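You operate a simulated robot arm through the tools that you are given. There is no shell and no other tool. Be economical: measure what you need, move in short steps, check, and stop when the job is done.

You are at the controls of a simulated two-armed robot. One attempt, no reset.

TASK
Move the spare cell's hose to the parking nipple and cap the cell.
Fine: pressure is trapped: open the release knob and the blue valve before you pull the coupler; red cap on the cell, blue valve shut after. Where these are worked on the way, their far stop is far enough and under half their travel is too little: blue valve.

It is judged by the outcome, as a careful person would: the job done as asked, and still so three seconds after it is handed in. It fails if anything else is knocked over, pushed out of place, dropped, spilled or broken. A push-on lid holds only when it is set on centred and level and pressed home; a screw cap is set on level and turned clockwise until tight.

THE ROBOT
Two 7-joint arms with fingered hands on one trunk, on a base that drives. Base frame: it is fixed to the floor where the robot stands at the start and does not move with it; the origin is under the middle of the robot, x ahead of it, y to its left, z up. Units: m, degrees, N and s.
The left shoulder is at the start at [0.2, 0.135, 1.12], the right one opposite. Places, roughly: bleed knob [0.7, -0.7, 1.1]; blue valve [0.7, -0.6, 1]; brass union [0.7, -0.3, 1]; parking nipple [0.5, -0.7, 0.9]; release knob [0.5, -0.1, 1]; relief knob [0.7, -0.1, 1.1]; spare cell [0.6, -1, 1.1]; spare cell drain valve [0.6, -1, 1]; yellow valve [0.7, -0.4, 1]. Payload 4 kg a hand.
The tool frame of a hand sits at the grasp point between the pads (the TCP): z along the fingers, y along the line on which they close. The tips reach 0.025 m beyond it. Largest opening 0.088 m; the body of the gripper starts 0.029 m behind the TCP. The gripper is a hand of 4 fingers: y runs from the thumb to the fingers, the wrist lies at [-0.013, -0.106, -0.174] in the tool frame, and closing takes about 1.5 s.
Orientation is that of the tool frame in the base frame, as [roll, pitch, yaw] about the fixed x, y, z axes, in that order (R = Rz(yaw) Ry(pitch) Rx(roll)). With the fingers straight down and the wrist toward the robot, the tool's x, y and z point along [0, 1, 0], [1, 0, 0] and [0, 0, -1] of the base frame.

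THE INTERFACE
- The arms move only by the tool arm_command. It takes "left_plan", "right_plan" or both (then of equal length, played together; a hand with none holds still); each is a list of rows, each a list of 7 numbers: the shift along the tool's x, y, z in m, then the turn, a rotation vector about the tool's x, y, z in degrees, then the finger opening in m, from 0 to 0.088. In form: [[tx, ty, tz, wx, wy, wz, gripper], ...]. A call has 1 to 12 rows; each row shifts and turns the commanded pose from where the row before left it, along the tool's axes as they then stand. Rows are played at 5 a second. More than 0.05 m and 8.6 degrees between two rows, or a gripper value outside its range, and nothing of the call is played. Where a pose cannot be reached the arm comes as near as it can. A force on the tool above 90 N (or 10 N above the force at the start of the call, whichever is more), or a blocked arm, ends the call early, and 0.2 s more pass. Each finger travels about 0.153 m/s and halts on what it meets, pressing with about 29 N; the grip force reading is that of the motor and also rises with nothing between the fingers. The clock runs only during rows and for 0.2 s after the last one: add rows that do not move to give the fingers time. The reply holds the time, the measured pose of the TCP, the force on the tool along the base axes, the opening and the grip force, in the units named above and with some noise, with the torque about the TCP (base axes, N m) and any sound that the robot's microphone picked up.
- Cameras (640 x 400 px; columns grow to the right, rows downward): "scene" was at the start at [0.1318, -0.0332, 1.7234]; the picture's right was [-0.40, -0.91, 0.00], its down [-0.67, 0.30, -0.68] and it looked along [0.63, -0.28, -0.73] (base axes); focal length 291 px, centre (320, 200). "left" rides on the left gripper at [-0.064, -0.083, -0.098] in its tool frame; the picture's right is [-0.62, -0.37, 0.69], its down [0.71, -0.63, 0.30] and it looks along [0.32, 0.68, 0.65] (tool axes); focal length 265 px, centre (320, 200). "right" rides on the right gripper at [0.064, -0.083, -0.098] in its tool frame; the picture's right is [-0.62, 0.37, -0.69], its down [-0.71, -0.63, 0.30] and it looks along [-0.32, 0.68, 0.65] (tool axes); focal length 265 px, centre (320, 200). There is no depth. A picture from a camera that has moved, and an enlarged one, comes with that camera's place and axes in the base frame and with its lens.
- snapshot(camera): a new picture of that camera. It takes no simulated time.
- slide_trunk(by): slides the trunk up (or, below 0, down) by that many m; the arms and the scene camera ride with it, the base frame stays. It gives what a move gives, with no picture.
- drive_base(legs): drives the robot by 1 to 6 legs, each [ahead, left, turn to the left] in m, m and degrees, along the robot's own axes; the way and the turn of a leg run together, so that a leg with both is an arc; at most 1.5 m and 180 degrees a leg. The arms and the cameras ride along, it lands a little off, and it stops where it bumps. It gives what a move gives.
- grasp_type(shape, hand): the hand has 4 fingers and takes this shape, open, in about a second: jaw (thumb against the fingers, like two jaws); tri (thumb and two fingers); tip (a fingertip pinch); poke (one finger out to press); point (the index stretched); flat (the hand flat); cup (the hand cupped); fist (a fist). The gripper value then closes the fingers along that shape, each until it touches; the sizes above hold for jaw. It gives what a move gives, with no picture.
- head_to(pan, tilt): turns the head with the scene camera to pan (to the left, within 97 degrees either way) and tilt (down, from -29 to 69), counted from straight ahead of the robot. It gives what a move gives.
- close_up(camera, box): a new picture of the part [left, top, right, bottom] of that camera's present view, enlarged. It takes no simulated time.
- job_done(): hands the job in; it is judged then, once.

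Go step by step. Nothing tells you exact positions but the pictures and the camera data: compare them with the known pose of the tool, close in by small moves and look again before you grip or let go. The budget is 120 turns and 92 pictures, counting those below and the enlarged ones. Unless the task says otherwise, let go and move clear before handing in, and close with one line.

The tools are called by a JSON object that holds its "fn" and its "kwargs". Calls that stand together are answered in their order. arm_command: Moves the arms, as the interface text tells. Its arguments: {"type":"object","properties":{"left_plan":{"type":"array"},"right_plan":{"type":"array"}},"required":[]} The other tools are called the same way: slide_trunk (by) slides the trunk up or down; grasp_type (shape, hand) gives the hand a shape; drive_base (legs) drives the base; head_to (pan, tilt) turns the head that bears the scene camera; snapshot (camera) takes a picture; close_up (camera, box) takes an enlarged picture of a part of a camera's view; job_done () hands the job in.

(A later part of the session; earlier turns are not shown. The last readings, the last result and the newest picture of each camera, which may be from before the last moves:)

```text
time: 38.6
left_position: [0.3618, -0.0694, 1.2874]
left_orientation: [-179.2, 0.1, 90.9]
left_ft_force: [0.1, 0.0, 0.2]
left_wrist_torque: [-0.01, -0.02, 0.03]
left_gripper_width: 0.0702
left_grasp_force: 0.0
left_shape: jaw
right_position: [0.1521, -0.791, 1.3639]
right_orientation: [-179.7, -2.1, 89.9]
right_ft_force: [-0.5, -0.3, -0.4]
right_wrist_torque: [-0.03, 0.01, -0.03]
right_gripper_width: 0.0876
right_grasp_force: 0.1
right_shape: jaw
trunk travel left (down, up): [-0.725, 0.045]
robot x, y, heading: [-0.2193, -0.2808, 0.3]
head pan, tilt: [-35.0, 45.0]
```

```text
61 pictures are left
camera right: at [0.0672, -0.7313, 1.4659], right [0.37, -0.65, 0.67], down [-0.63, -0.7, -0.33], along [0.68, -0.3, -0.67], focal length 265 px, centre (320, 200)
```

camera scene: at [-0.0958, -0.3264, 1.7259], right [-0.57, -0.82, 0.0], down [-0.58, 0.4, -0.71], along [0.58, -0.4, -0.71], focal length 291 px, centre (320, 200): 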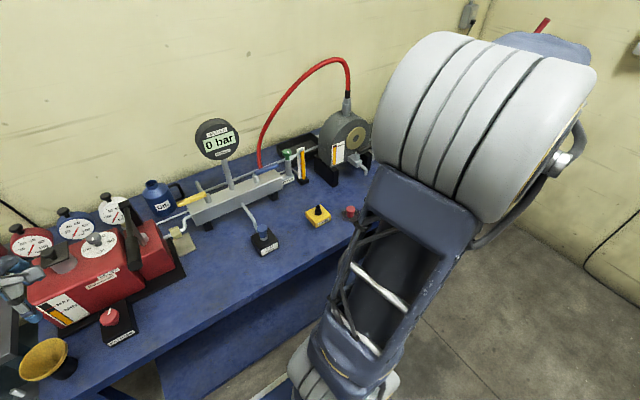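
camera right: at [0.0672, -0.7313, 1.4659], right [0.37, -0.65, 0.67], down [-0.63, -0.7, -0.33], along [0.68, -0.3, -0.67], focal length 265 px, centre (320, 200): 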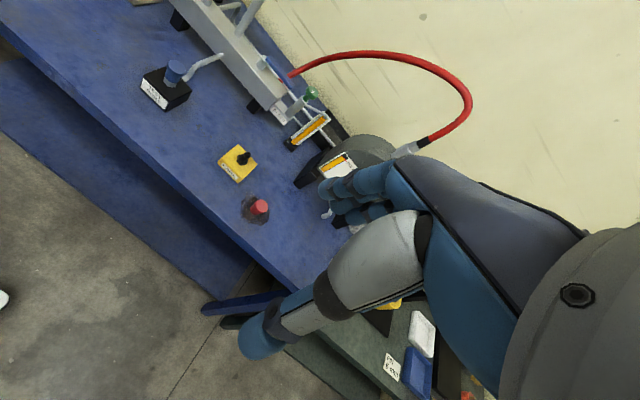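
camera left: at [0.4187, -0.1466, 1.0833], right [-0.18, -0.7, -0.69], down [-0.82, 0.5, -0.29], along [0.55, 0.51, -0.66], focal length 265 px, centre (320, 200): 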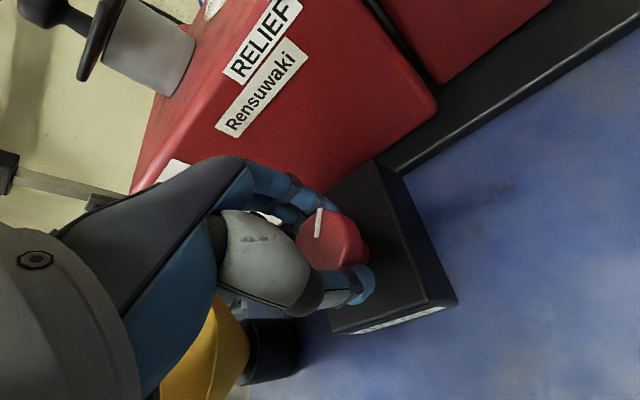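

Now I see the layout: the red hose runs from the manifold to a silver coupler on top of the grey spare cell, with the yellow parking block and red cap on the bench in front. I'll zoom in on the details.

{"fn": "close_up", "kwargs": {"camera": "scene", "box": [180, 100, 380, 260]}}

{"fn": "close_up", "kwargs": {"camera": "scene", "box": [290, 90, 370, 230]}}

{"fn": "close_up", "kwargs": {"camera": "right", "box": [200, 40, 360, 240]}}

```text
2.50 times, centred on (280, 180) of scene
camera zoom: at [-0.0958, -0.3264, 1.7259], right [-0.57, -0.82, 0.0], down [-0.58, 0.4, -0.71], along [0.58, -0.4, -0.71], focal length 727 px, centre (420, 250)
```

zoom: 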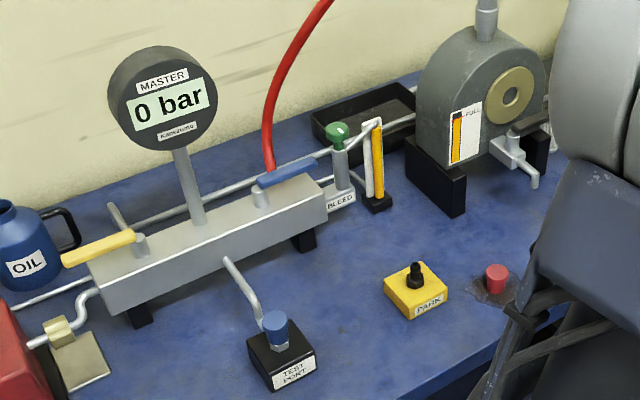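

```text
2.86 times, centred on (330, 160) of scene
camera zoom: at [-0.0958, -0.3264, 1.7259], right [-0.57, -0.82, 0.0], down [-0.58, 0.4, -0.71], along [0.58, -0.4, -0.71], focal length 831 px, centre (291, 314)
```

zoom: 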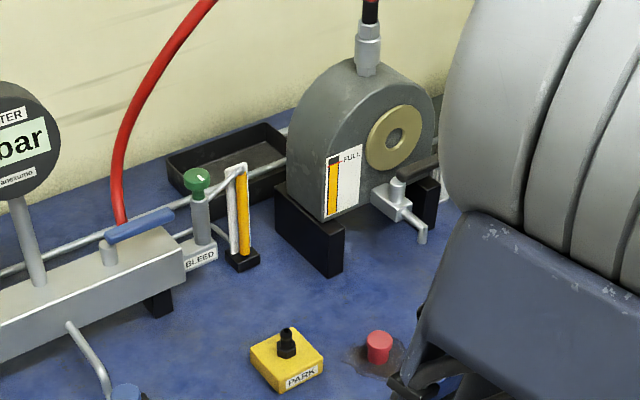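

```text
2.00 times, centred on (280, 140) of right
camera zoom: at [0.0672, -0.7313, 1.4659], right [0.37, -0.65, 0.67], down [-0.63, -0.7, -0.33], along [0.68, -0.3, -0.67], focal length 531 px, centre (400, 320)
```

zoom: 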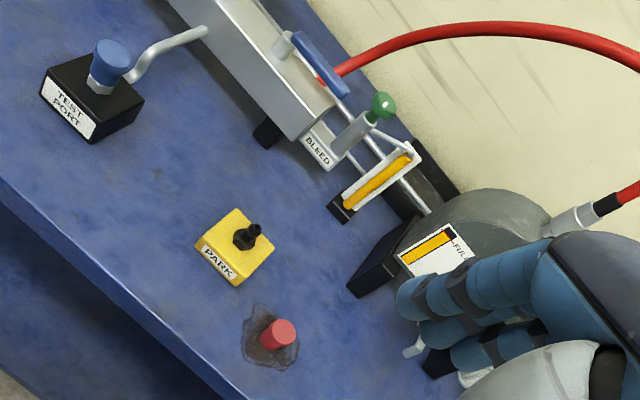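

The blue valve's lever lies along -y from a stem at about [0.733, -0.595, 1.0]. The hose rises just behind it, so it must swing toward the robot. I'll move the base to y ≈ -0.8, so the left hand can work the valve and the right hand the coupler and cap.

{"fn": "drive_base", "kwargs": {"legs": [[0, -0.52, 0], [0.1, 0, 0]]}}

{"fn": "head_to", "kwargs": {"pan": 0, "tilt": 40}}

{"fn": "snapshot", "kwargs": {"camera": "scene"}}

{"fn": "snapshot", "kwargs": {"camera": "left"}}

```text
time: 42.4
left_position: [0.4634, -0.595, 1.2868]
left_orientation: [-179.2, 0.1, 90.8]
left_ft_force: [0.6, 0.2, 0.0]
left_wrist_torque: [0.03, 0.01, -0.01]
left_gripper_width: 0.0697
left_grasp_force: 0.0
left_shape: jaw
right_position: [0.2484, -1.317, 1.364]
right_orientation: [-179.8, -2.1, 89.7]
right_ft_force: [-0.2, -0.2, 0.4]
right_wrist_torque: [0.0, -0.02, -0.02]
right_gripper_width: 0.0877
right_grasp_force: 0.0
right_shape: jaw
trunk travel left (down, up): [-0.725, 0.045]
robot x, y, heading: [-0.1246, -0.8023, -0.1]
head pan, tilt: [-35.0, 45.0]
```

```text
time: 43.4
left_position: [0.4645, -0.5961, 1.2878]
left_orientation: [-179.1, 0.0, 90.7]
left_ft_force: [-0.3, 0.1, -0.5]
left_wrist_torque: [0.01, 0.01, -0.01]
left_gripper_width: 0.0698
left_grasp_force: 0.2
left_shape: jaw
right_position: [0.2496, -1.3183, 1.3645]
right_orientation: [-179.8, -2.1, 89.6]
right_ft_force: [-0.2, -0.7, -0.7]
right_wrist_torque: [0.0, 0.04, 0.0]
right_gripper_width: 0.0877
right_grasp_force: 0.0
right_shape: jaw
trunk travel left (down, up): [-0.725, 0.045]
robot x, y, heading: [-0.1197, -0.8059, 0.1]
head pan, tilt: [0.0, 40.0]
```

```text
57 pictures are left
camera scene: at [0.0222, -0.8049, 1.7332], right [0.0, -1.0, 0.0], down [-0.64, 0.0, -0.77], along [0.77, 0.0, -0.64], focal length 291 px, centre (320, 200)
```

scene: 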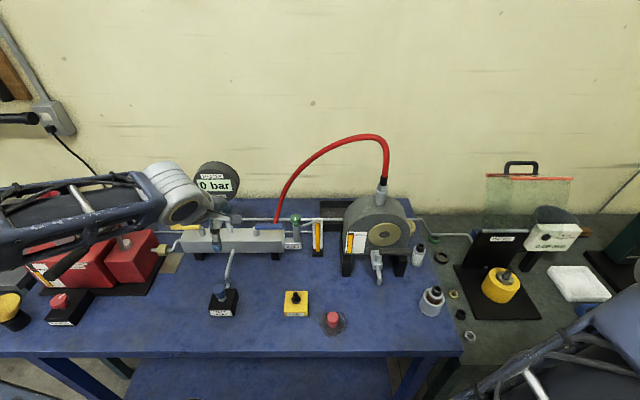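

```text
56 pictures are left
camera left: at [0.3819, -0.6603, 1.3858], right [-0.37, -0.62, -0.69], down [-0.64, 0.71, -0.29], along [0.67, 0.33, -0.66], focal length 265 px, centre (320, 200)
```

left: 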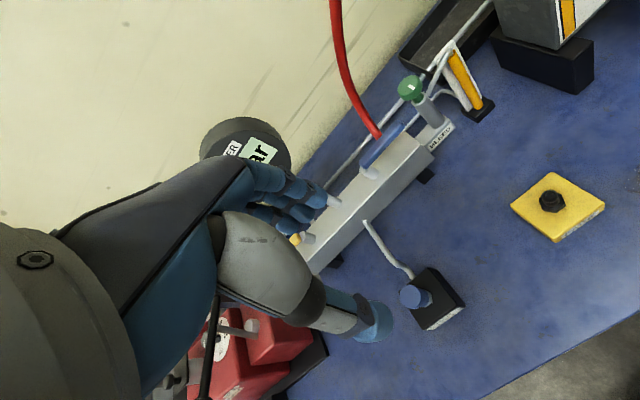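

Excellent view from here. I'll zoom in on the manifold end and on the cell area to measure.

{"fn": "close_up", "kwargs": {"camera": "scene", "box": [230, 180, 350, 280]}}

{"fn": "close_up", "kwargs": {"camera": "left", "box": [320, 60, 480, 200]}}

{"fn": "close_up", "kwargs": {"camera": "scene", "box": [270, 170, 430, 350]}}

```text
4.00 times, centred on (290, 230) of scene
camera zoom: at [0.0222, -0.8049, 1.7332], right [0.0, -1.0, 0.0], down [-0.64, 0.0, -0.77], along [0.77, 0.0, -0.64], focal length 1163 px, centre (440, 80)
```

zoom: 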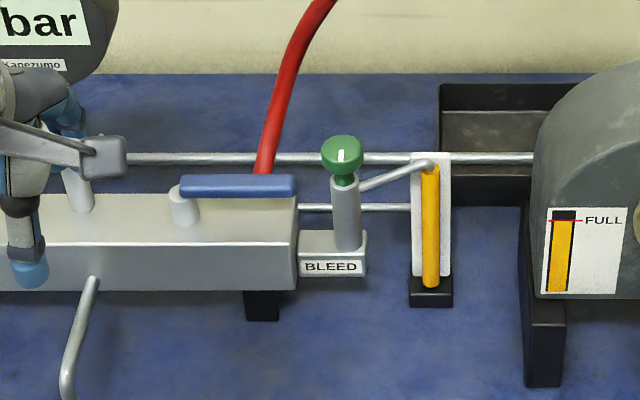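

```text
2.86 times, centred on (400, 130) of left
camera zoom: at [0.3819, -0.6603, 1.3858], right [-0.37, -0.62, -0.69], down [-0.64, 0.71, -0.29], along [0.67, 0.33, -0.66], focal length 758 px, centre (91, 400)
```

zoom: 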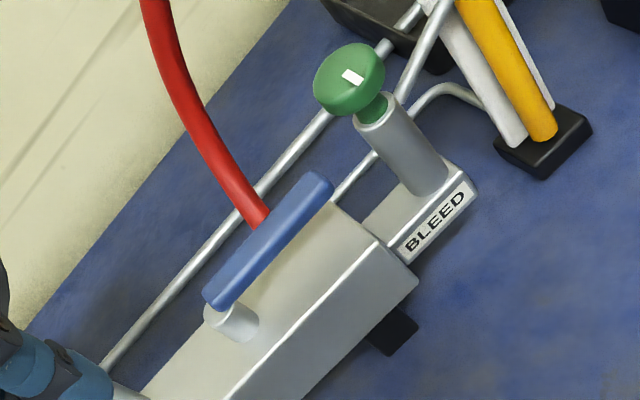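

```text
2.22 times, centred on (350, 260) of scene
camera zoom: at [0.0222, -0.8049, 1.7332], right [0.0, -1.0, 0.0], down [-0.64, 0.0, -0.77], along [0.77, 0.0, -0.64], focal length 646 px, centre (253, 67)
```

zoom: 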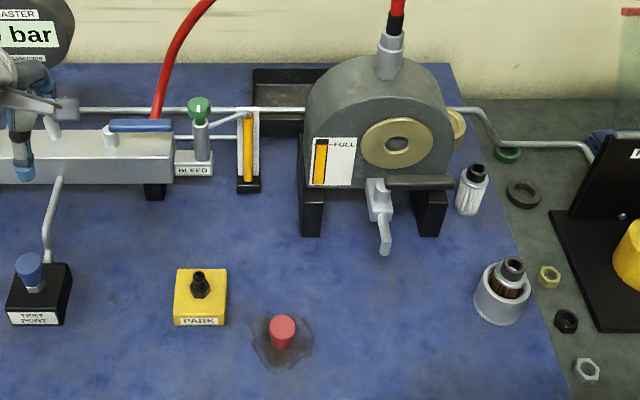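

The lever is at x ≈ 0.715, y from -0.59 to -0.686, z ≈ 1.03. I'll bring the left hand closer to refine that.

{"fn": "arm_command", "kwargs": {"left_plan": [[-0.015, 0.045, 0, 0, 0, 0, 0.07], [-0.015, 0.045, 0, 0, 0, 0, 0.06], [-0.015, 0.045, 0, 0, 0, 0, 0.05], [-0.015, 0.045, -0.01, 0, 0, 0, 0.05], [-0.006, 0.03, 0, 0, 0, 0, 0.05], [0, 0, 0.045, 0, 0, 0, 0.05], [0, 0, 0.045, 0, 0, 0, 0.05], [0, 0, 0, 0, 0, 0, 0.05]]}}

{"fn": "snapshot", "kwargs": {"camera": "left"}}

{"fn": "close_up", "kwargs": {"camera": "scene", "box": [230, 160, 350, 280]}}

```text
time: 45.2
left_position: [0.6302, -0.6456, 1.2025]
left_orientation: [-179.2, 0.0, 90.7]
left_ft_force: [0.6, 0.4, -0.9]
left_wrist_torque: [0.01, -0.04, 0.03]
left_gripper_width: 0.0501
left_grasp_force: 0.0
left_shape: jaw
left hand out of reach, approached as far as the arm can: row 4, 5, 7
right_position: [0.2487, -1.316, 1.3639]
right_orientation: [-179.8, -2.1, 89.5]
right_ft_force: [0.1, 0.5, 0.0]
right_wrist_torque: [0.02, -0.03, 0.02]
right_gripper_width: 0.0879
right_grasp_force: 0.1
right_shape: jaw
trunk travel left (down, up): [-0.725, 0.045]
robot x, y, heading: [-0.1252, -0.8019, 0.0]
head pan, tilt: [0.0, 40.0]
```

```text
52 pictures are left
camera left: at [0.5489, -0.7112, 1.301], right [-0.37, -0.62, -0.69], down [-0.64, 0.71, -0.29], along [0.67, 0.33, -0.66], focal length 265 px, centre (320, 200)
```

left: 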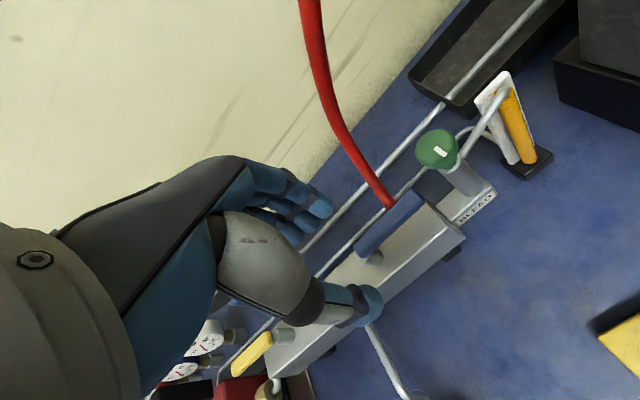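

```text
3.33 times, centred on (290, 220) of scene
camera zoom: at [0.0222, -0.8049, 1.7332], right [0.0, -1.0, 0.0], down [-0.64, 0.0, -0.77], along [0.77, 0.0, -0.64], focal length 969 px, centre (420, 133)
```

zoom: 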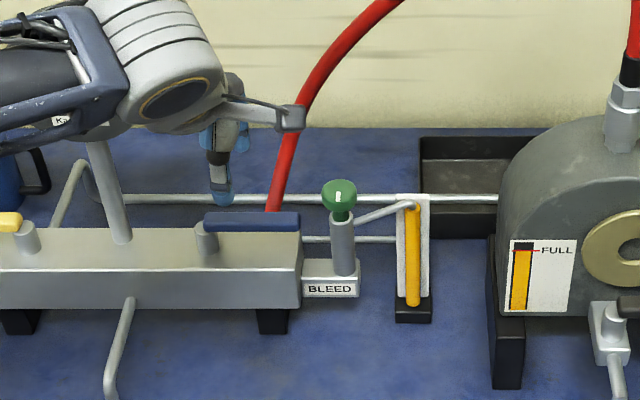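

The arm's reach is short by a few cm at this height. I'll roll the base forward 0.08 m, which carries the hand over the lever.

{"fn": "drive_base", "kwargs": {"legs": [[0.08, 0, 0]]}}

{"fn": "snapshot", "kwargs": {"camera": "left"}}

```text
time: 46.2
left_position: [0.7122, -0.646, 1.2017]
left_orientation: [-179.2, 0.0, 90.7]
left_ft_force: [-0.3, -0.8, -1.0]
left_wrist_torque: [0.02, 0.01, -0.04]
left_gripper_width: 0.0507
left_grasp_force: 0.1
left_shape: jaw
right_position: [0.3294, -1.3161, 1.3636]
right_orientation: [-179.8, -2.1, 89.6]
right_ft_force: [-0.5, 0.4, -1.2]
right_wrist_torque: [0.01, 0.01, 0.0]
right_gripper_width: 0.0878
right_grasp_force: 0.1
right_shape: jaw
trunk travel left (down, up): [-0.725, 0.045]
robot x, y, heading: [-0.0417, -0.8039, -0.3]
head pan, tilt: [0.0, 40.0]
```

```text
50 pictures are left
camera left: at [0.6296, -0.7111, 1.3014], right [-0.37, -0.62, -0.69], down [-0.64, 0.71, -0.29], along [0.67, 0.33, -0.66], focal length 265 px, centre (320, 200)
```

left: 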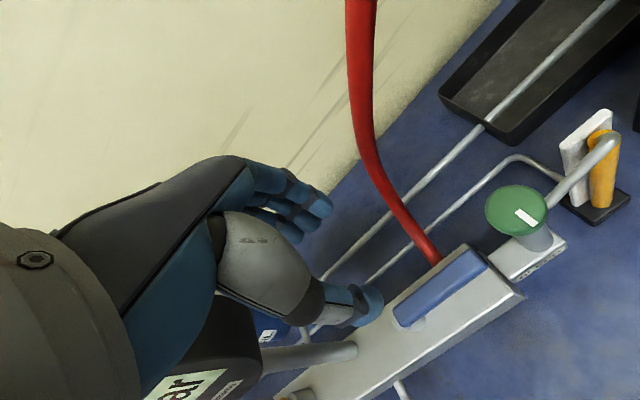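

The lever is at x ≈ 0.696, z ≈ 1.055, with the hose only about 1.5 cm behind it. A narrow fingertip pinch suits it better, so I'll change the left hand to "tip" and look.

{"fn": "grasp_type", "kwargs": {"hand": "left", "shape": "tip"}}

{"fn": "snapshot", "kwargs": {"camera": "left"}}

{"fn": "close_up", "kwargs": {"camera": "scene", "box": [210, 150, 350, 270]}}

```text
time: 47.1
left_position: [0.7123, -0.6451, 1.2024]
left_orientation: [-179.1, 0.0, 90.8]
left_ft_force: [-0.7, -0.6, -0.7]
left_wrist_torque: [-0.01, 0.03, -0.01]
left_gripper_width: 0.0878
left_grasp_force: 0.0
left_shape: tip
right_position: [0.3299, -1.3159, 1.3636]
right_orientation: [-179.8, -2.1, 89.6]
right_ft_force: [0.5, 0.0, -0.2]
right_wrist_torque: [0.01, -0.02, -0.01]
right_gripper_width: 0.0877
right_grasp_force: 0.0
right_shape: jaw
trunk travel left (down, up): [-0.725, 0.045]
robot x, y, heading: [-0.0422, -0.7992, -0.4]
head pan, tilt: [0.0, 40.0]
```

```text
49 pictures are left
camera left: at [0.6297, -0.7111, 1.3013], right [-0.37, -0.62, -0.69], down [-0.64, 0.71, -0.29], along [0.67, 0.33, -0.66], focal length 265 px, centre (320, 200)
```

left: 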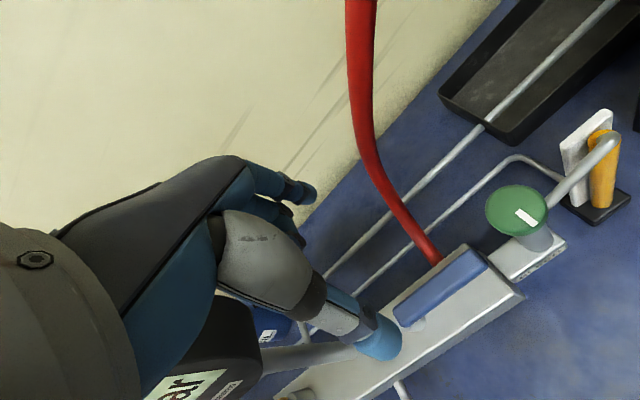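

```text
3.33 times, centred on (280, 210) of scene
camera zoom: at [0.1031, -0.8051, 1.7332], right [0.0, -1.0, 0.0], down [-0.64, 0.0, -0.77], along [0.77, 0.0, -0.64], focal length 969 px, centre (453, 167)
```

zoom: 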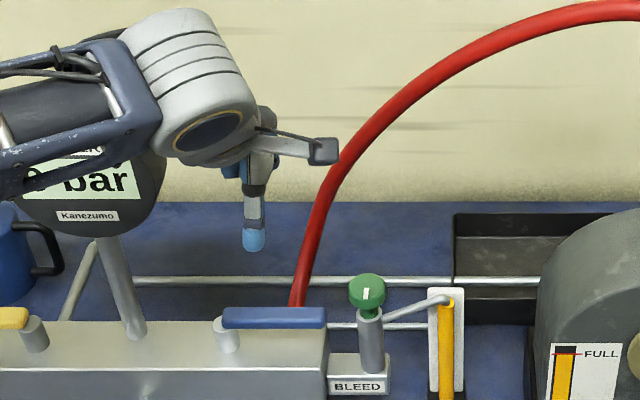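

In "tip" only the index and thumb extend, on the side away from the gauge. I'll move over the lever's outer end and descend to just above it.

{"fn": "arm_command", "kwargs": {"left_plan": [[-0.031, -0.013, 0, 0, 0, 0, 0.06], [0, 0, 0.04, 0, 0, 0, 0.05], [0, 0, 0.04, 0, 0, 0, 0.05], [0, 0, 0.015, 0, 0, 0, 0.05], [0, 0, 0, 0, 0, 0, 0.05]]}}

{"fn": "snapshot", "kwargs": {"camera": "left"}}

{"fn": "close_up", "kwargs": {"camera": "scene", "box": [230, 190, 330, 260]}}

```text
time: 48.3
left_position: [0.699, -0.6457, 1.1244]
left_orientation: [-179.2, 0.0, 90.7]
left_ft_force: [-0.4, 0.5, 0.0]
left_wrist_torque: [-0.01, 0.01, -0.01]
left_gripper_width: 0.0506
left_grasp_force: 0.0
left_shape: tip
left hand out of reach, approached as far as the arm can: row 1, 3
right_position: [0.3286, -1.3169, 1.364]
right_orientation: [-179.8, -2.1, 89.6]
right_ft_force: [-0.5, -0.6, -0.6]
right_wrist_torque: [0.01, 0.02, -0.01]
right_gripper_width: 0.0876
right_grasp_force: 0.1
right_shape: jaw
trunk travel left (down, up): [-0.725, 0.045]
robot x, y, heading: [-0.0422, -0.8037, -0.3]
head pan, tilt: [0.0, 40.0]
```

```text
47 pictures are left
camera left: at [0.6177, -0.7107, 1.2234], right [-0.37, -0.62, -0.69], down [-0.64, 0.71, -0.29], along [0.67, 0.33, -0.66], focal length 265 px, centre (320, 200)
```

left: 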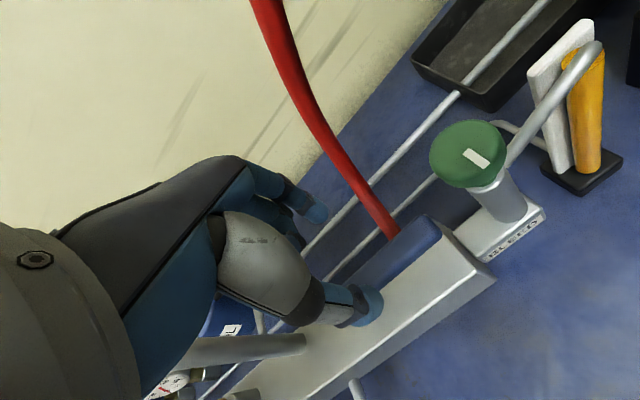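

```text
5.71 times, centred on (280, 225) of scene
camera zoom: at [0.1032, -0.8051, 1.7332], right [0.0, -1.0, 0.0], down [-0.64, 0.0, -0.77], along [0.77, 0.0, -0.64], focal length 1662 px, centre (549, 57)
```

zoom: 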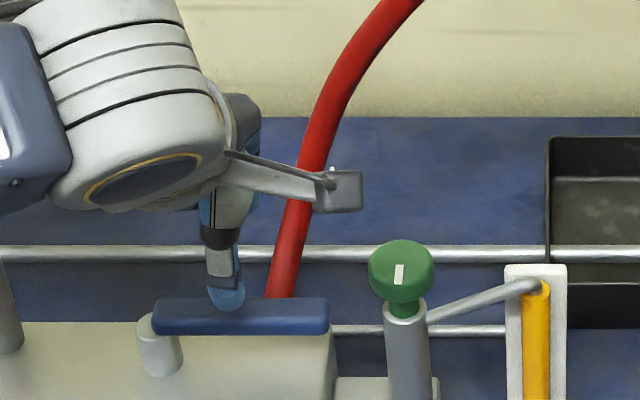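

Good alignment, but the sideways shift was not reached. I'll retry it in small steps at this height.

{"fn": "arm_command", "kwargs": {"left_plan": [[-0.01, 0, 0, 0, 0, 0, 0.05], [-0.01, 0, 0, 0, 0, 0, 0.05], [-0.01, 0, 0, 0, 0, 0, 0.05], [0, 0, 0, 0, 0, 0, 0.05]]}}

```text
time: 49.3
left_position: [0.6912, -0.6592, 1.1271]
left_orientation: [-179.0, 0.0, 90.7]
left_ft_force: [0.2, 0.0, 0.5]
left_wrist_torque: [-0.04, 0.01, 0.02]
left_gripper_width: 0.0504
left_grasp_force: 0.1
left_shape: tip
left hand out of reach, approached as far as the arm can: row 1, 2, 3
right_position: [0.3305, -1.3179, 1.3641]
right_orientation: [-179.8, -2.1, 89.6]
right_ft_force: [-0.7, -0.7, -0.5]
right_wrist_torque: [0.01, 0.03, 0.02]
right_gripper_width: 0.0875
right_grasp_force: 0.1
right_shape: jaw
trunk travel left (down, up): [-0.725, 0.045]
robot x, y, heading: [-0.0367, -0.8054, -0.1]
head pan, tilt: [0.0, 40.0]
```

The arm seems limited by wrist orientation, not by distance. I'll rotate the hand outward to yaw ~65 (also the direction the lever will swing) and see if the sideways target becomes reachable.

{"fn": "arm_command", "kwargs": {"left_plan": [[0, -0.02, 0, 0, 0, 8, 0.05], [0, -0.02, 0, 0, 0, 8, 0.05], [0, 0, 0, 0, 0, 8, 0.05], [0, 0, 0, 0, 0, 0, 0.05]]}}

```text
time: 50.3
left_position: [0.6511, -0.6554, 1.1256]
left_orientation: [-179.1, 0.3, 66.6]
left_ft_force: [0.6, 0.3, 0.0]
left_wrist_torque: [0.03, -0.02, -0.02]
left_gripper_width: 0.0505
left_grasp_force: 0.0
left_shape: tip
right_position: [0.3293, -1.3176, 1.3625]
right_orientation: [-179.9, -2.1, 89.6]
right_ft_force: [-0.1, 0.0, 0.1]
right_wrist_torque: [0.03, -0.02, 0.03]
right_gripper_width: 0.0876
right_grasp_force: 0.2
right_shape: jaw
trunk travel left (down, up): [-0.725, 0.045]
robot x, y, heading: [-0.0423, -0.8046, -0.1]
head pan, tilt: [0.0, 40.0]
```

{"fn": "arm_command", "kwargs": {"left_plan": [[0, 0.026, 0, 0, 0, 0, 0.05], [0, 0.026, 0, 0, 0, 0, 0.05], [0, 0, 0, 0, 0, 0, 0.05]]}}

{"fn": "close_up", "kwargs": {"camera": "scene", "box": [230, 190, 330, 260]}}

{"fn": "snapshot", "kwargs": {"camera": "left"}}

```text
time: 51.1
left_position: [0.6978, -0.677, 1.125]
left_orientation: [-179.2, 0.3, 66.7]
left_ft_force: [0.2, -0.2, -0.3]
left_wrist_torque: [0.0, -0.03, 0.03]
left_gripper_width: 0.0504
left_grasp_force: 0.0
left_shape: tip
right_position: [0.3305, -1.3177, 1.3639]
right_orientation: [-179.8, -2.1, 89.6]
right_ft_force: [0.1, -0.2, -0.8]
right_wrist_torque: [0.0, 0.01, 0.0]
right_gripper_width: 0.0879
right_grasp_force: 0.1
right_shape: jaw
trunk travel left (down, up): [-0.725, 0.045]
robot x, y, heading: [-0.0406, -0.8065, -0.0]
head pan, tilt: [0.0, 40.0]
```

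```text
5.71 times, centred on (280, 225) of scene
camera zoom: at [0.1031, -0.805, 1.7332], right [0.0, -1.0, 0.0], down [-0.64, 0.0, -0.77], along [0.77, 0.0, -0.64], focal length 1662 px, centre (549, 57)
```

zoom: 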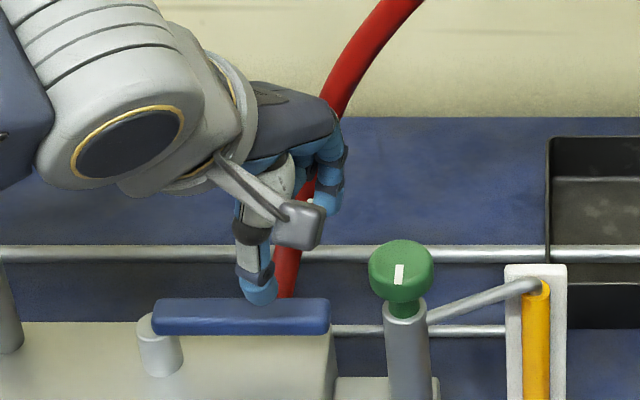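

```text
44 pictures are left
camera left: at [0.5976, -0.702, 1.2253], right [-0.59, -0.42, -0.68], down [-0.3, 0.91, -0.3], along [0.75, 0.03, -0.66], focal length 265 px, centre (320, 200)
```

left: 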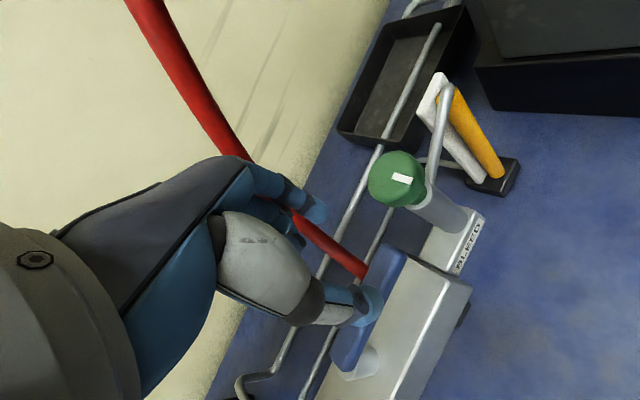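

Reached: the pinch straddles the lever's outer end. Descending gently.

{"fn": "arm_command", "kwargs": {"left_plan": [[0, 0, 0.025, 0, 0, 0, 0.05], [0, 0, 0.02, 0, 0, 0, 0.05], [0, 0, 0.018, 0, 0, 0, 0.05], [0, 0, 0, 0, 0, 0, 0.05]]}}

{"fn": "snapshot", "kwargs": {"camera": "left"}}

{"fn": "close_up", "kwargs": {"camera": "scene", "box": [230, 190, 330, 260]}}

```text
time: 52.1
left_position: [0.6974, -0.6761, 1.0713]
left_orientation: [-179.3, 0.3, 66.7]
left_ft_force: [0.7, 0.6, -0.2]
left_wrist_torque: [-0.05, -0.02, 0.01]
left_gripper_width: 0.0505
left_grasp_force: 0.1
left_shape: tip
left hand out of reach, approached as far as the arm can: row 3
right_position: [0.329, -1.3177, 1.3656]
right_orientation: [-179.8, -2.1, 89.6]
right_ft_force: [0.1, -0.4, 0.4]
right_wrist_torque: [-0.01, 0.03, 0.01]
right_gripper_width: 0.0875
right_grasp_force: 0.1
right_shape: jaw
trunk travel left (down, up): [-0.725, 0.045]
robot x, y, heading: [-0.0418, -0.8038, -0.4]
head pan, tilt: [0.0, 40.0]
```

```text
43 pictures are left
camera left: at [0.5964, -0.7019, 1.1712], right [-0.59, -0.42, -0.68], down [-0.3, 0.91, -0.3], along [0.75, 0.03, -0.66], focal length 265 px, centre (320, 200)
```

left: 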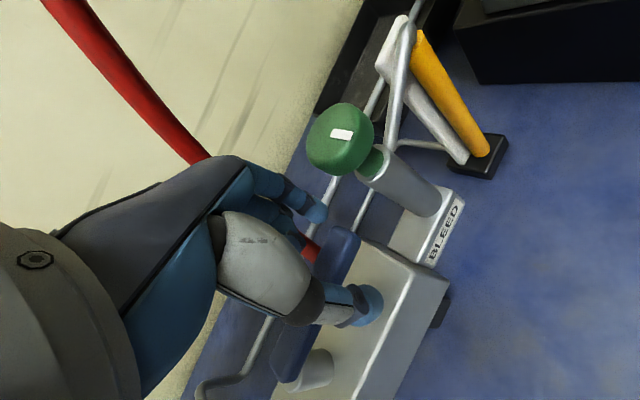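

```text
5.71 times, centred on (280, 225) of scene
camera zoom: at [0.1032, -0.8051, 1.7332], right [0.0, -1.0, 0.0], down [-0.64, 0.0, -0.77], along [0.77, 0.0, -0.64], focal length 1662 px, centre (549, 57)
```

zoom: 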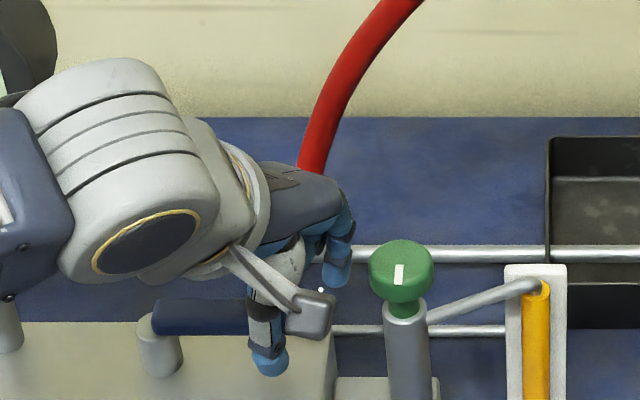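

The lever tip is between index and thumb. I'll lower a little more and close.

{"fn": "arm_command", "kwargs": {"left_plan": [[0, -0.003, 0.006, 0, 0, 0, 0.05], [0, 0, 0, 0, 0, 0, 0.035], [0, 0, 0, 0, 0, 0, 0.02], [0, 0, 0, 0, 0, 0, 0.01], [0, 0, 0, 0, 0, 0, 0.01]]}}

{"fn": "snapshot", "kwargs": {"camera": "left"}}

```text
time: 53.3
left_position: [0.6945, -0.6746, 1.0663]
left_orientation: [-179.2, 0.3, 66.7]
left_ft_force: [-0.7, 0.5, -1.1]
left_wrist_torque: [0.0, -0.01, 0.06]
left_gripper_width: 0.0135
left_grasp_force: 28.6
left_shape: tip
right_position: [0.33, -1.3166, 1.3636]
right_orientation: [-179.8, -2.2, 89.6]
right_ft_force: [-0.5, 0.2, 0.1]
right_wrist_torque: [0.01, -0.01, -0.01]
right_gripper_width: 0.0876
right_grasp_force: 0.0
right_shape: jaw
trunk travel left (down, up): [-0.725, 0.045]
robot x, y, heading: [-0.0425, -0.8054, -0.0]
head pan, tilt: [0.0, 40.0]
```

```text
41 pictures are left
camera left: at [0.5932, -0.7004, 1.1654], right [-0.59, -0.42, -0.68], down [-0.3, 0.91, -0.3], along [0.75, 0.03, -0.67], focal length 265 px, centre (320, 200)
```

left: 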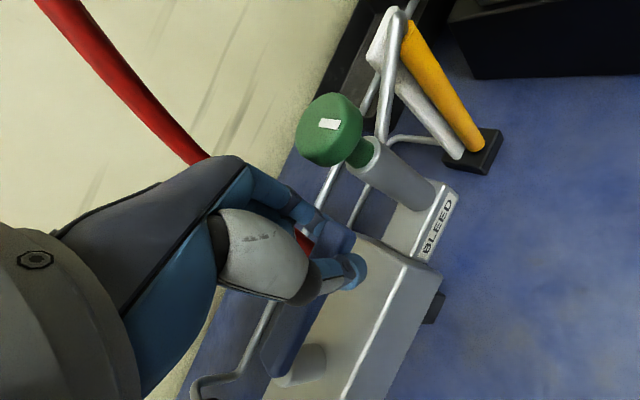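

Lever gripped (13 mm). I'll swing it about its stem toward the robot, starting with three 8° steps to test the direction.

{"fn": "arm_command", "kwargs": {"left_plan": [[-0.0037, -0.0106, 0, 0, 0, 8, 0.008], [-0.0037, -0.0106, 0, 0, 0, 8, 0.008], [-0.0037, -0.0106, 0, 0, 0, 8, 0.008], [0, 0, 0, 0, 0, 0, 0.008]]}}

{"fn": "close_up", "kwargs": {"camera": "scene", "box": [220, 180, 340, 270]}}

```text
time: 54.3
left_position: [0.6624, -0.6665, 1.0647]
left_orientation: [-179.2, 0.5, 42.8]
left_ft_force: [1.9, 7.0, -5.8]
left_wrist_torque: [0.1, -0.09, 0.08]
left_gripper_width: 0.0134
left_grasp_force: 29.4
left_shape: tip
right_position: [0.3297, -1.3167, 1.3644]
right_orientation: [-179.8, -2.1, 89.5]
right_ft_force: [-0.5, -0.2, -0.3]
right_wrist_torque: [0.05, 0.01, -0.01]
right_gripper_width: 0.0876
right_grasp_force: 0.0
right_shape: jaw
trunk travel left (down, up): [-0.725, 0.045]
robot x, y, heading: [-0.0407, -0.8061, -0.3]
head pan, tilt: [0.0, 40.0]
```

```text
4.44 times, centred on (280, 225) of scene
camera zoom: at [0.1034, -0.8047, 1.7331], right [0.0, -1.0, 0.0], down [-0.64, 0.0, -0.77], along [0.77, 0.0, -0.64], focal length 1292 px, centre (498, 89)
```

zoom: 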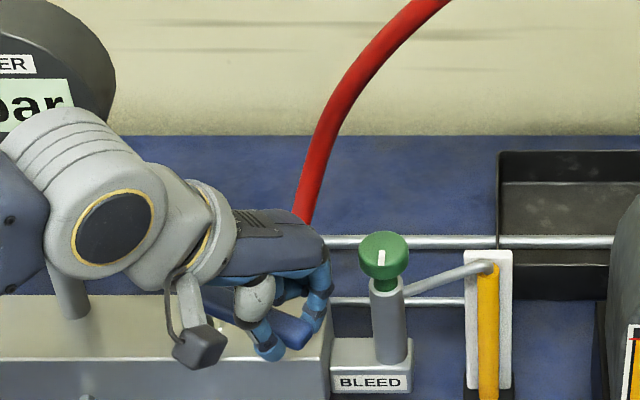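

It moves freely in the right direction. Continuing the swing and watching the clearance to the gauge.

{"fn": "arm_command", "kwargs": {"left_plan": [[-0.0037, -0.0106, 0, 0, 0, 8, 0.008], [-0.0037, -0.0106, 0, 0, 0, 8, 0.008], [-0.0037, -0.0106, 0, 0, 0, 8, 0.008], [0, 0, 0, 0, 0, 0, 0.008]]}}

{"fn": "snapshot", "kwargs": {"camera": "scene"}}

```text
time: 55.3
left_position: [0.6357, -0.6467, 1.0669]
left_orientation: [-179.7, 0.8, 18.7]
left_ft_force: [8.7, 8.6, -10.8]
left_wrist_torque: [0.18, -0.21, 0.12]
left_gripper_width: 0.0133
left_grasp_force: 29.0
left_shape: tip
right_position: [0.3315, -1.3175, 1.3634]
right_orientation: [-179.8, -2.2, 89.6]
right_ft_force: [-0.4, -0.6, 0.2]
right_wrist_torque: [0.0, 0.01, -0.01]
right_gripper_width: 0.0877
right_grasp_force: 0.1
right_shape: jaw
trunk travel left (down, up): [-0.725, 0.045]
robot x, y, heading: [-0.0404, -0.8033, -0.2]
head pan, tilt: [0.0, 40.0]
```

```text
39 pictures are left
camera scene: at [0.1038, -0.8046, 1.7331], right [0.0, -1.0, 0.0], down [-0.64, 0.0, -0.77], along [0.77, 0.0, -0.64], focal length 291 px, centre (320, 200)
```

scene: 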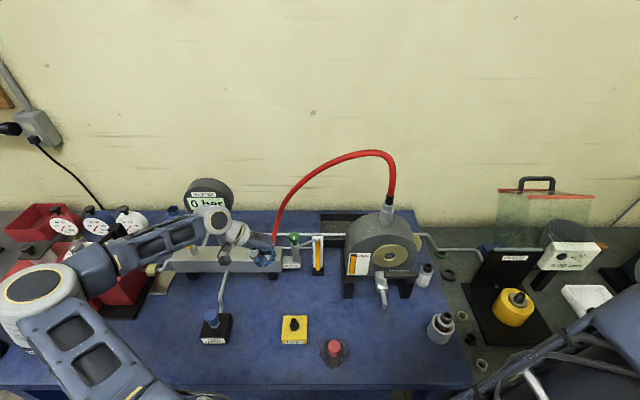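

Swung about 48° smoothly. Continuing to the far stop, with less wrist rotation to stay away from the gauge.

{"fn": "arm_command", "kwargs": {"left_plan": [[-0.0027, -0.011, 0, 0, 0, 8, 0.008], [-0.0027, -0.011, 0, 0, 0, 8, 0.008], [-0.003, -0.0106, 0, 0, 0, 0, 0.008], [-0.0015, -0.011, 0, 0, 0, 0, 0.008], [0, -0.0112, 0, 0, 0, 0, 0.008], [0, 0, 0, 0, 0, 0, 0.008]]}}

{"fn": "close_up", "kwargs": {"camera": "scene", "box": [180, 170, 320, 280]}}

```text
time: 56.7
left_position: [0.6169, -0.5963, 1.0671]
left_orientation: [-179.9, 1.0, 2.7]
left_ft_force: [-10.2, -2.3, -10.7]
left_wrist_torque: [-0.09, 0.22, -0.11]
left_gripper_width: 0.0134
left_grasp_force: 29.2
left_shape: tip
right_position: [0.3302, -1.3174, 1.3643]
right_orientation: [-179.8, -2.1, 89.5]
right_ft_force: [0.6, -0.1, -0.2]
right_wrist_torque: [0.01, -0.04, -0.01]
right_gripper_width: 0.0876
right_grasp_force: 0.0
right_shape: jaw
trunk travel left (down, up): [-0.725, 0.045]
robot x, y, heading: [-0.0402, -0.8049, -0.2]
head pan, tilt: [0.0, 40.0]
```

```text
3.64 times, centred on (250, 225) of scene
camera zoom: at [0.1029, -0.8051, 1.7332], right [0.0, -1.0, 0.0], down [-0.64, 0.0, -0.77], along [0.77, 0.0, -0.64], focal length 1058 px, centre (574, 109)
```

zoom: 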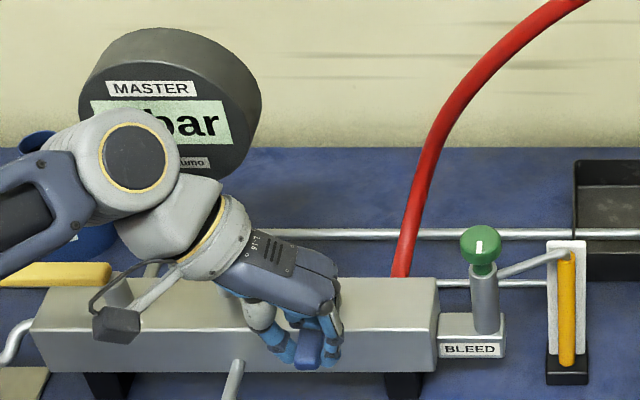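

The lever now points straight at the robot, a full quarter-turn, so the blue valve is open. I'll release and raise the left hand out of the way.

{"fn": "arm_command", "kwargs": {"left_plan": [[0, 0, 0, 0, 0, 0, 0.03], [0, 0, 0, 0, 0, 0, 0.05], [0, 0, -0.04, 0, 0, 0, 0.05], [0, 0, -0.04, 0, 0, 0, 0.05], [-0.03, 0, -0.03, 0, 0, 0, 0.05], [-0.04, 0, -0.02, 0, 0, -8, 0.05], [-0.04, 0, -0.02, 0, 0, -8, 0.05], [-0.04, -0.01, -0.01, 0, 0, -8, 0.05], [0, 0, 0, 0, 0, -8, 0.05], [0, 0, 0, 0, 0, -8, 0.05]]}}

{"fn": "snapshot", "kwargs": {"camera": "scene"}}

```text
time: 58.9
left_position: [0.4696, -0.6097, 1.2294]
left_orientation: [-179.3, 0.6, 42.8]
left_ft_force: [0.3, -0.2, 0.5]
left_wrist_torque: [0.0, 0.0, -0.03]
left_gripper_width: 0.0495
left_grasp_force: 0.0
left_shape: tip
right_position: [0.3292, -1.3177, 1.364]
right_orientation: [-179.9, -2.1, 89.5]
right_ft_force: [0.8, 0.1, -0.2]
right_wrist_torque: [-0.01, -0.01, -0.01]
right_gripper_width: 0.088
right_grasp_force: 0.0
right_shape: jaw
trunk travel left (down, up): [-0.725, 0.045]
robot x, y, heading: [-0.0423, -0.8004, -0.0]
head pan, tilt: [0.0, 40.0]
```

```text
37 pictures are left
camera scene: at [0.1032, -0.8048, 1.7332], right [0.0, -1.0, 0.0], down [-0.64, 0.0, -0.77], along [0.77, 0.0, -0.64], focal length 291 px, centre (320, 200)
```

scene: 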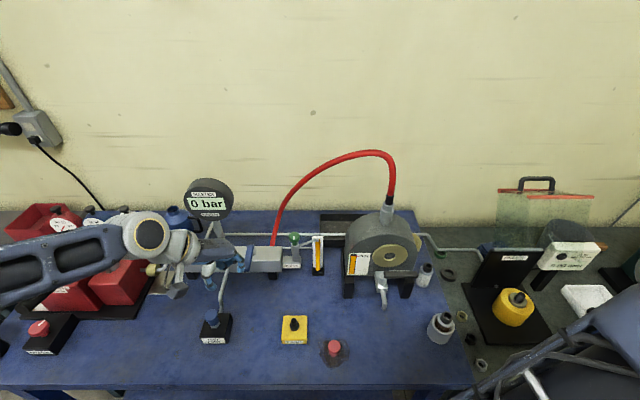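

Blue valve is open. Next is the coupler on the cell, so I'll measure it in close-ups.

{"fn": "close_up", "kwargs": {"camera": "scene", "box": [340, 170, 430, 310]}}

{"fn": "close_up", "kwargs": {"camera": "right", "box": [0, 0, 320, 200]}}

```text
2.86 times, centred on (385, 240) of scene
camera zoom: at [0.1032, -0.8048, 1.7332], right [0.0, -1.0, 0.0], down [-0.64, 0.0, -0.77], along [0.77, 0.0, -0.64], focal length 831 px, centre (134, 86)
```

zoom: 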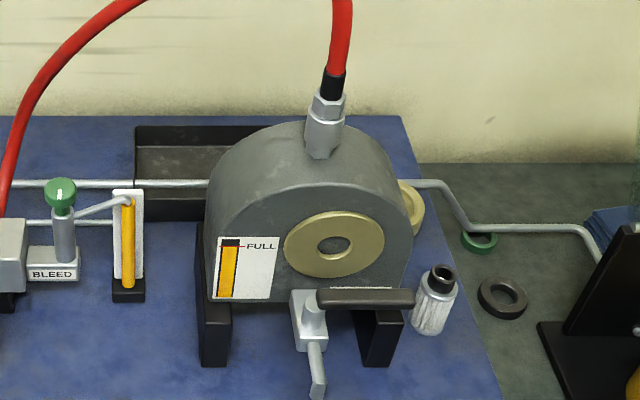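

```text
2.00 times, centred on (160, 100) of right
camera zoom: at [0.2458, -1.2571, 1.4659], right [0.37, -0.65, 0.67], down [-0.64, -0.7, -0.33], along [0.68, -0.3, -0.67], focal length 531 px, centre (640, 400)
```

zoom: 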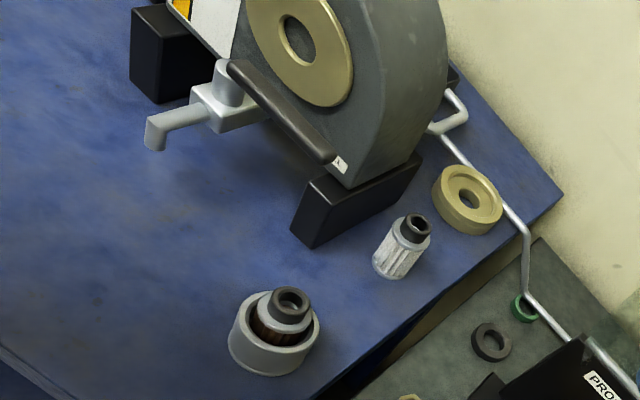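

The coupler is vertical at about [0.67, -0.985], with silver body from z ≈ 1.17 to 1.25. I'll swing the right hand in from the upper right, tilted 50°, with fingers wrapping behind the coupler. First rotate and advance.

{"fn": "arm_command", "kwargs": {"right_plan": [[0, 0.03, 0, 0, 8.4, 0, 0.088], [0, 0.03, 0, 0, 8.4, 0, 0.088], [0, 0.03, 0, 0, 8.4, 0, 0.088], [0, 0.03, 0, 0, 8.4, 0, 0.088], [0, 0.03, 0, 0, 8.4, 0, 0.088], [0, 0.03, 0, 0, 8.4, 0, 0.088], [0, 0.04, 0, 0, 0, 0, 0.088], [0, 0.04, 0, 0, 0, 0, 0.088], [0, 0, 0, 0, 0, 0, 0.088]]}}

{"fn": "snapshot", "kwargs": {"camera": "right"}}

```text
time: 60.9
left_position: [0.4696, -0.6101, 1.2305]
left_orientation: [-179.4, 0.7, 42.8]
left_ft_force: [0.4, -0.9, -0.2]
left_wrist_torque: [-0.02, 0.01, -0.03]
left_gripper_width: 0.0494
left_grasp_force: 0.1
left_shape: tip
right_position: [0.5904, -1.318, 1.3639]
right_orientation: [-179.6, -52.6, 89.4]
right_ft_force: [-0.1, -0.1, 0.5]
right_wrist_torque: [0.0, -0.03, 0.03]
right_gripper_width: 0.0877
right_grasp_force: 0.0
right_shape: jaw
trunk travel left (down, up): [-0.725, 0.045]
robot x, y, heading: [-0.0388, -0.8021, 0.1]
head pan, tilt: [0.0, 40.0]
```

```text
34 pictures are left
camera right: at [0.5057, -1.358, 1.476], right [0.36, -0.93, -0.07], down [-0.63, -0.19, -0.75], along [0.68, 0.32, -0.66], focal length 265 px, centre (320, 200)
```

right: 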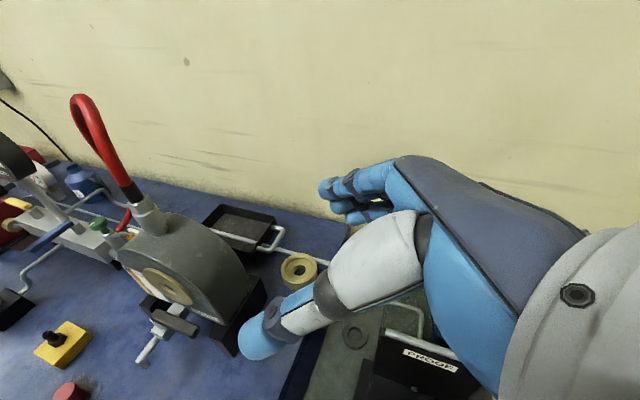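

Triangulated: coupler base at [0.665, -0.983, 1.18], with good agreement. I'll move to a pre-grip point 10 cm off along the approach.

{"fn": "arm_command", "kwargs": {"right_plan": [[0.016, 0.0128, 0.0415, 0, 0, 0, 0.088], [0.016, 0.0128, 0.0415, 0, 0, 0, 0.088], [0.016, 0.0128, 0.0415, 0, 0, 0, 0.088], [0.016, 0.0128, 0.0415, 0, 0, 0, 0.08], [0.016, 0.0128, 0.0415, 0, 0, 0, 0.075], [0.016, 0.0128, 0.0415, 0, 0, 0, 0.075], [0, 0, 0, 0, 0, 0, 0.075]]}}

{"fn": "snapshot", "kwargs": {"camera": "right"}}

```text
time: 62.5
left_position: [0.4705, -0.6092, 1.23]
left_orientation: [-179.5, 0.6, 42.7]
left_ft_force: [-0.4, -0.6, -0.4]
left_wrist_torque: [0.01, 0.02, -0.02]
left_gripper_width: 0.0498
left_grasp_force: 0.1
left_shape: tip
right_position: [0.6678, -1.0629, 1.2865]
right_orientation: [-179.6, -52.6, 89.3]
right_ft_force: [0.4, -0.2, -0.6]
right_wrist_torque: [-0.01, 0.01, 0.02]
right_gripper_width: 0.0754
right_grasp_force: 0.0
right_shape: jaw
trunk travel left (down, up): [-0.725, 0.045]
robot x, y, heading: [-0.041, -0.8046, -0.1]
head pan, tilt: [0.0, 40.0]
```

```text
33 pictures are left
camera right: at [0.5829, -1.1021, 1.3982], right [0.36, -0.93, -0.07], down [-0.63, -0.19, -0.75], along [0.68, 0.32, -0.66], focal length 265 px, centre (320, 200)
```

right: 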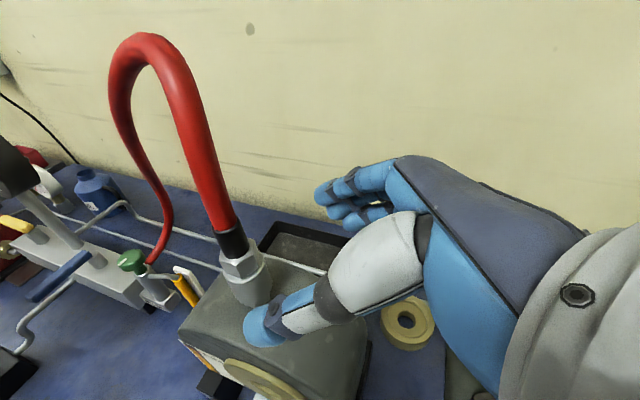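

Refined: coupler at x = 0.671, with the hex at z ≈ 1.22. Moving in along the approach to surround it.

{"fn": "arm_command", "kwargs": {"right_plan": [[-0.001, 0.001, 0.035, 0, 0, 0, 0.075], [-0.001, 0.001, 0.035, 0, 0, 0, 0.075], [-0.0006, 0.001, 0.032, 0, 0, 0, 0.075], [0, 0, 0, 0, 0, 0, 0.075]]}}

{"fn": "snapshot", "kwargs": {"camera": "right"}}

{"fn": "close_up", "kwargs": {"camera": "scene", "box": [340, 150, 460, 260]}}

```text
time: 63.5
left_position: [0.4698, -0.6099, 1.2288]
left_orientation: [-179.4, 0.6, 42.7]
left_ft_force: [0.0, 0.1, -0.2]
left_wrist_torque: [-0.04, 0.03, -0.01]
left_gripper_width: 0.0497
left_grasp_force: 0.0
left_shape: tip
right_position: [0.6709, -0.9841, 1.2249]
right_orientation: [-179.8, -52.6, 89.4]
right_ft_force: [-0.2, 0.0, -0.5]
right_wrist_torque: [0.0, -0.02, 0.0]
right_gripper_width: 0.0753
right_grasp_force: 0.1
right_shape: jaw
trunk travel left (down, up): [-0.725, 0.045]
robot x, y, heading: [-0.042, -0.8036, -0.2]
head pan, tilt: [0.0, 40.0]
```

```text
32 pictures are left
camera right: at [0.5862, -1.0235, 1.3367], right [0.36, -0.93, -0.07], down [-0.63, -0.19, -0.75], along [0.68, 0.32, -0.66], focal length 265 px, centre (320, 200)
```

right: 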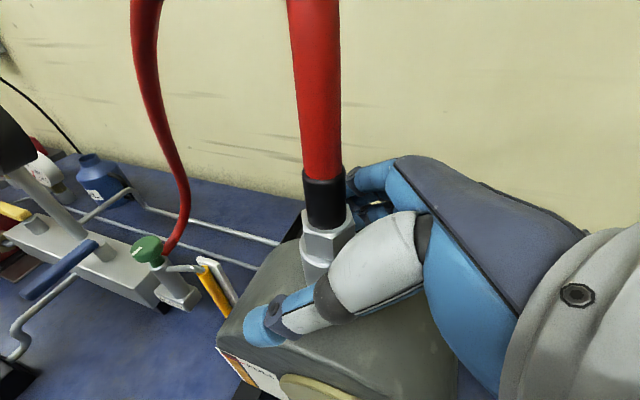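

```text
3.64 times, centred on (400, 205) of scene
camera zoom: at [0.1031, -0.8051, 1.7332], right [0.0, -1.0, 0.0], down [-0.64, 0.0, -0.77], along [0.77, 0.0, -0.64], focal length 1058 px, centre (29, 182)
```

zoom: 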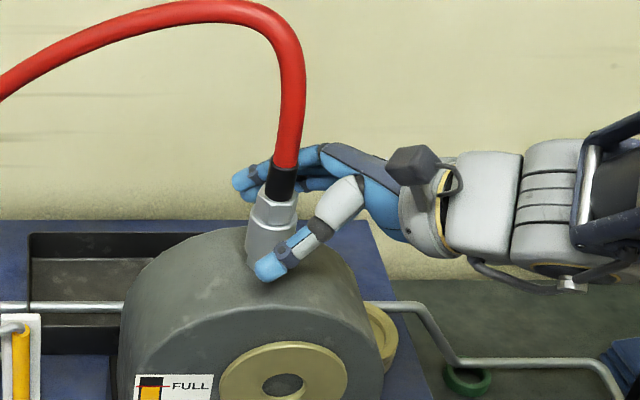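

The fingers are behind and the thumb in front of the coupler. Closing.

{"fn": "arm_command", "kwargs": {"right_plan": [[0, 0, 0, 0, 0, 0, 0.055], [0, 0, 0, 0, 0, 0, 0.035], [0, 0, 0, 0, 0, 0, 0.02], [0, 0, 0, 0, 0, 0, 0.01], [0, 0, 0, 0, 0, 0, 0.005], [0, 0, 0, 0, 0, 0, 0.0]]}}

{"fn": "close_up", "kwargs": {"camera": "scene", "box": [340, 150, 460, 260]}}

```text
time: 64.9
left_position: [0.4712, -0.6095, 1.2283]
left_orientation: [-179.4, 0.6, 42.7]
left_ft_force: [0.2, -0.6, -0.1]
left_wrist_torque: [0.03, -0.01, 0.02]
left_gripper_width: 0.0495
left_grasp_force: 0.0
left_shape: tip
right_position: [0.6703, -0.9827, 1.2242]
right_orientation: [-179.5, -52.6, 89.5]
right_ft_force: [11.3, 11.5, -0.7]
right_wrist_torque: [0.0, -0.26, -0.1]
right_gripper_width: 0.0214
right_grasp_force: 28.6
right_shape: jaw
trunk travel left (down, up): [-0.725, 0.045]
robot x, y, heading: [-0.0413, -0.8016, -0.0]
head pan, tilt: [0.0, 40.0]
```

```text
3.64 times, centred on (400, 205) of scene
camera zoom: at [0.1038, -0.8045, 1.7331], right [0.0, -1.0, 0.0], down [-0.64, 0.0, -0.77], along [0.77, 0.0, -0.64], focal length 1058 px, centre (29, 182)
```

zoom: 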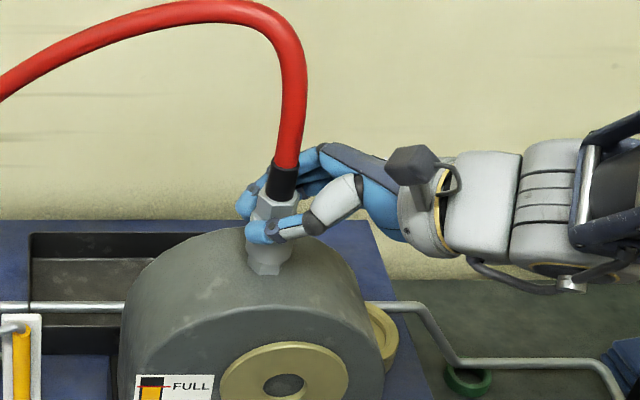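

Firmly gripped on the coupler (21 mm). Pulling straight up slowly.

{"fn": "arm_command", "kwargs": {"right_plan": [[0.0079, 0, -0.0061, 0, 0, 0, 0.0], [0.0079, 0, -0.0061, 0, 0, 0, 0.0], [0.0079, 0, -0.0061, 0, 0, 0, 0.0], [0.0079, 0, -0.0061, 0, 0, 0, 0.0], [0, 0, 0, 0, 0, 0, 0.0]]}}

{"fn": "close_up", "kwargs": {"camera": "scene", "box": [340, 130, 460, 260]}}

```text
time: 66.1
left_position: [0.4699, -0.6097, 1.2307]
left_orientation: [-179.4, 0.6, 42.7]
left_ft_force: [0.9, 0.1, -0.1]
left_wrist_torque: [-0.04, 0.01, 0.01]
left_gripper_width: 0.0496
left_grasp_force: 0.1
left_shape: tip
right_position: [0.6718, -0.9852, 1.263]
right_orientation: [-179.6, -52.4, 89.2]
right_ft_force: [3.6, 0.8, -0.2]
right_wrist_torque: [0.0, -0.1, 0.04]
right_gripper_width: 0.0153
right_grasp_force: 28.8
right_shape: jaw
trunk travel left (down, up): [-0.725, 0.045]
robot x, y, heading: [-0.0393, -0.8035, -0.4]
head pan, tilt: [0.0, 40.0]
```

```text
3.08 times, centred on (400, 195) of scene
camera zoom: at [0.1033, -0.8051, 1.7332], right [0.0, -1.0, 0.0], down [-0.64, 0.0, -0.77], along [0.77, 0.0, -0.64], focal length 895 px, centre (74, 215)
```

zoom: 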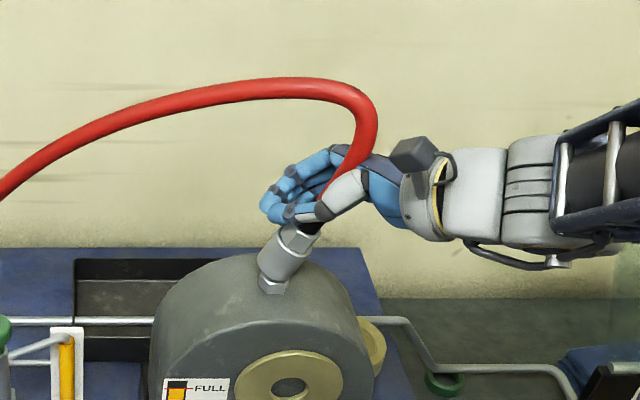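

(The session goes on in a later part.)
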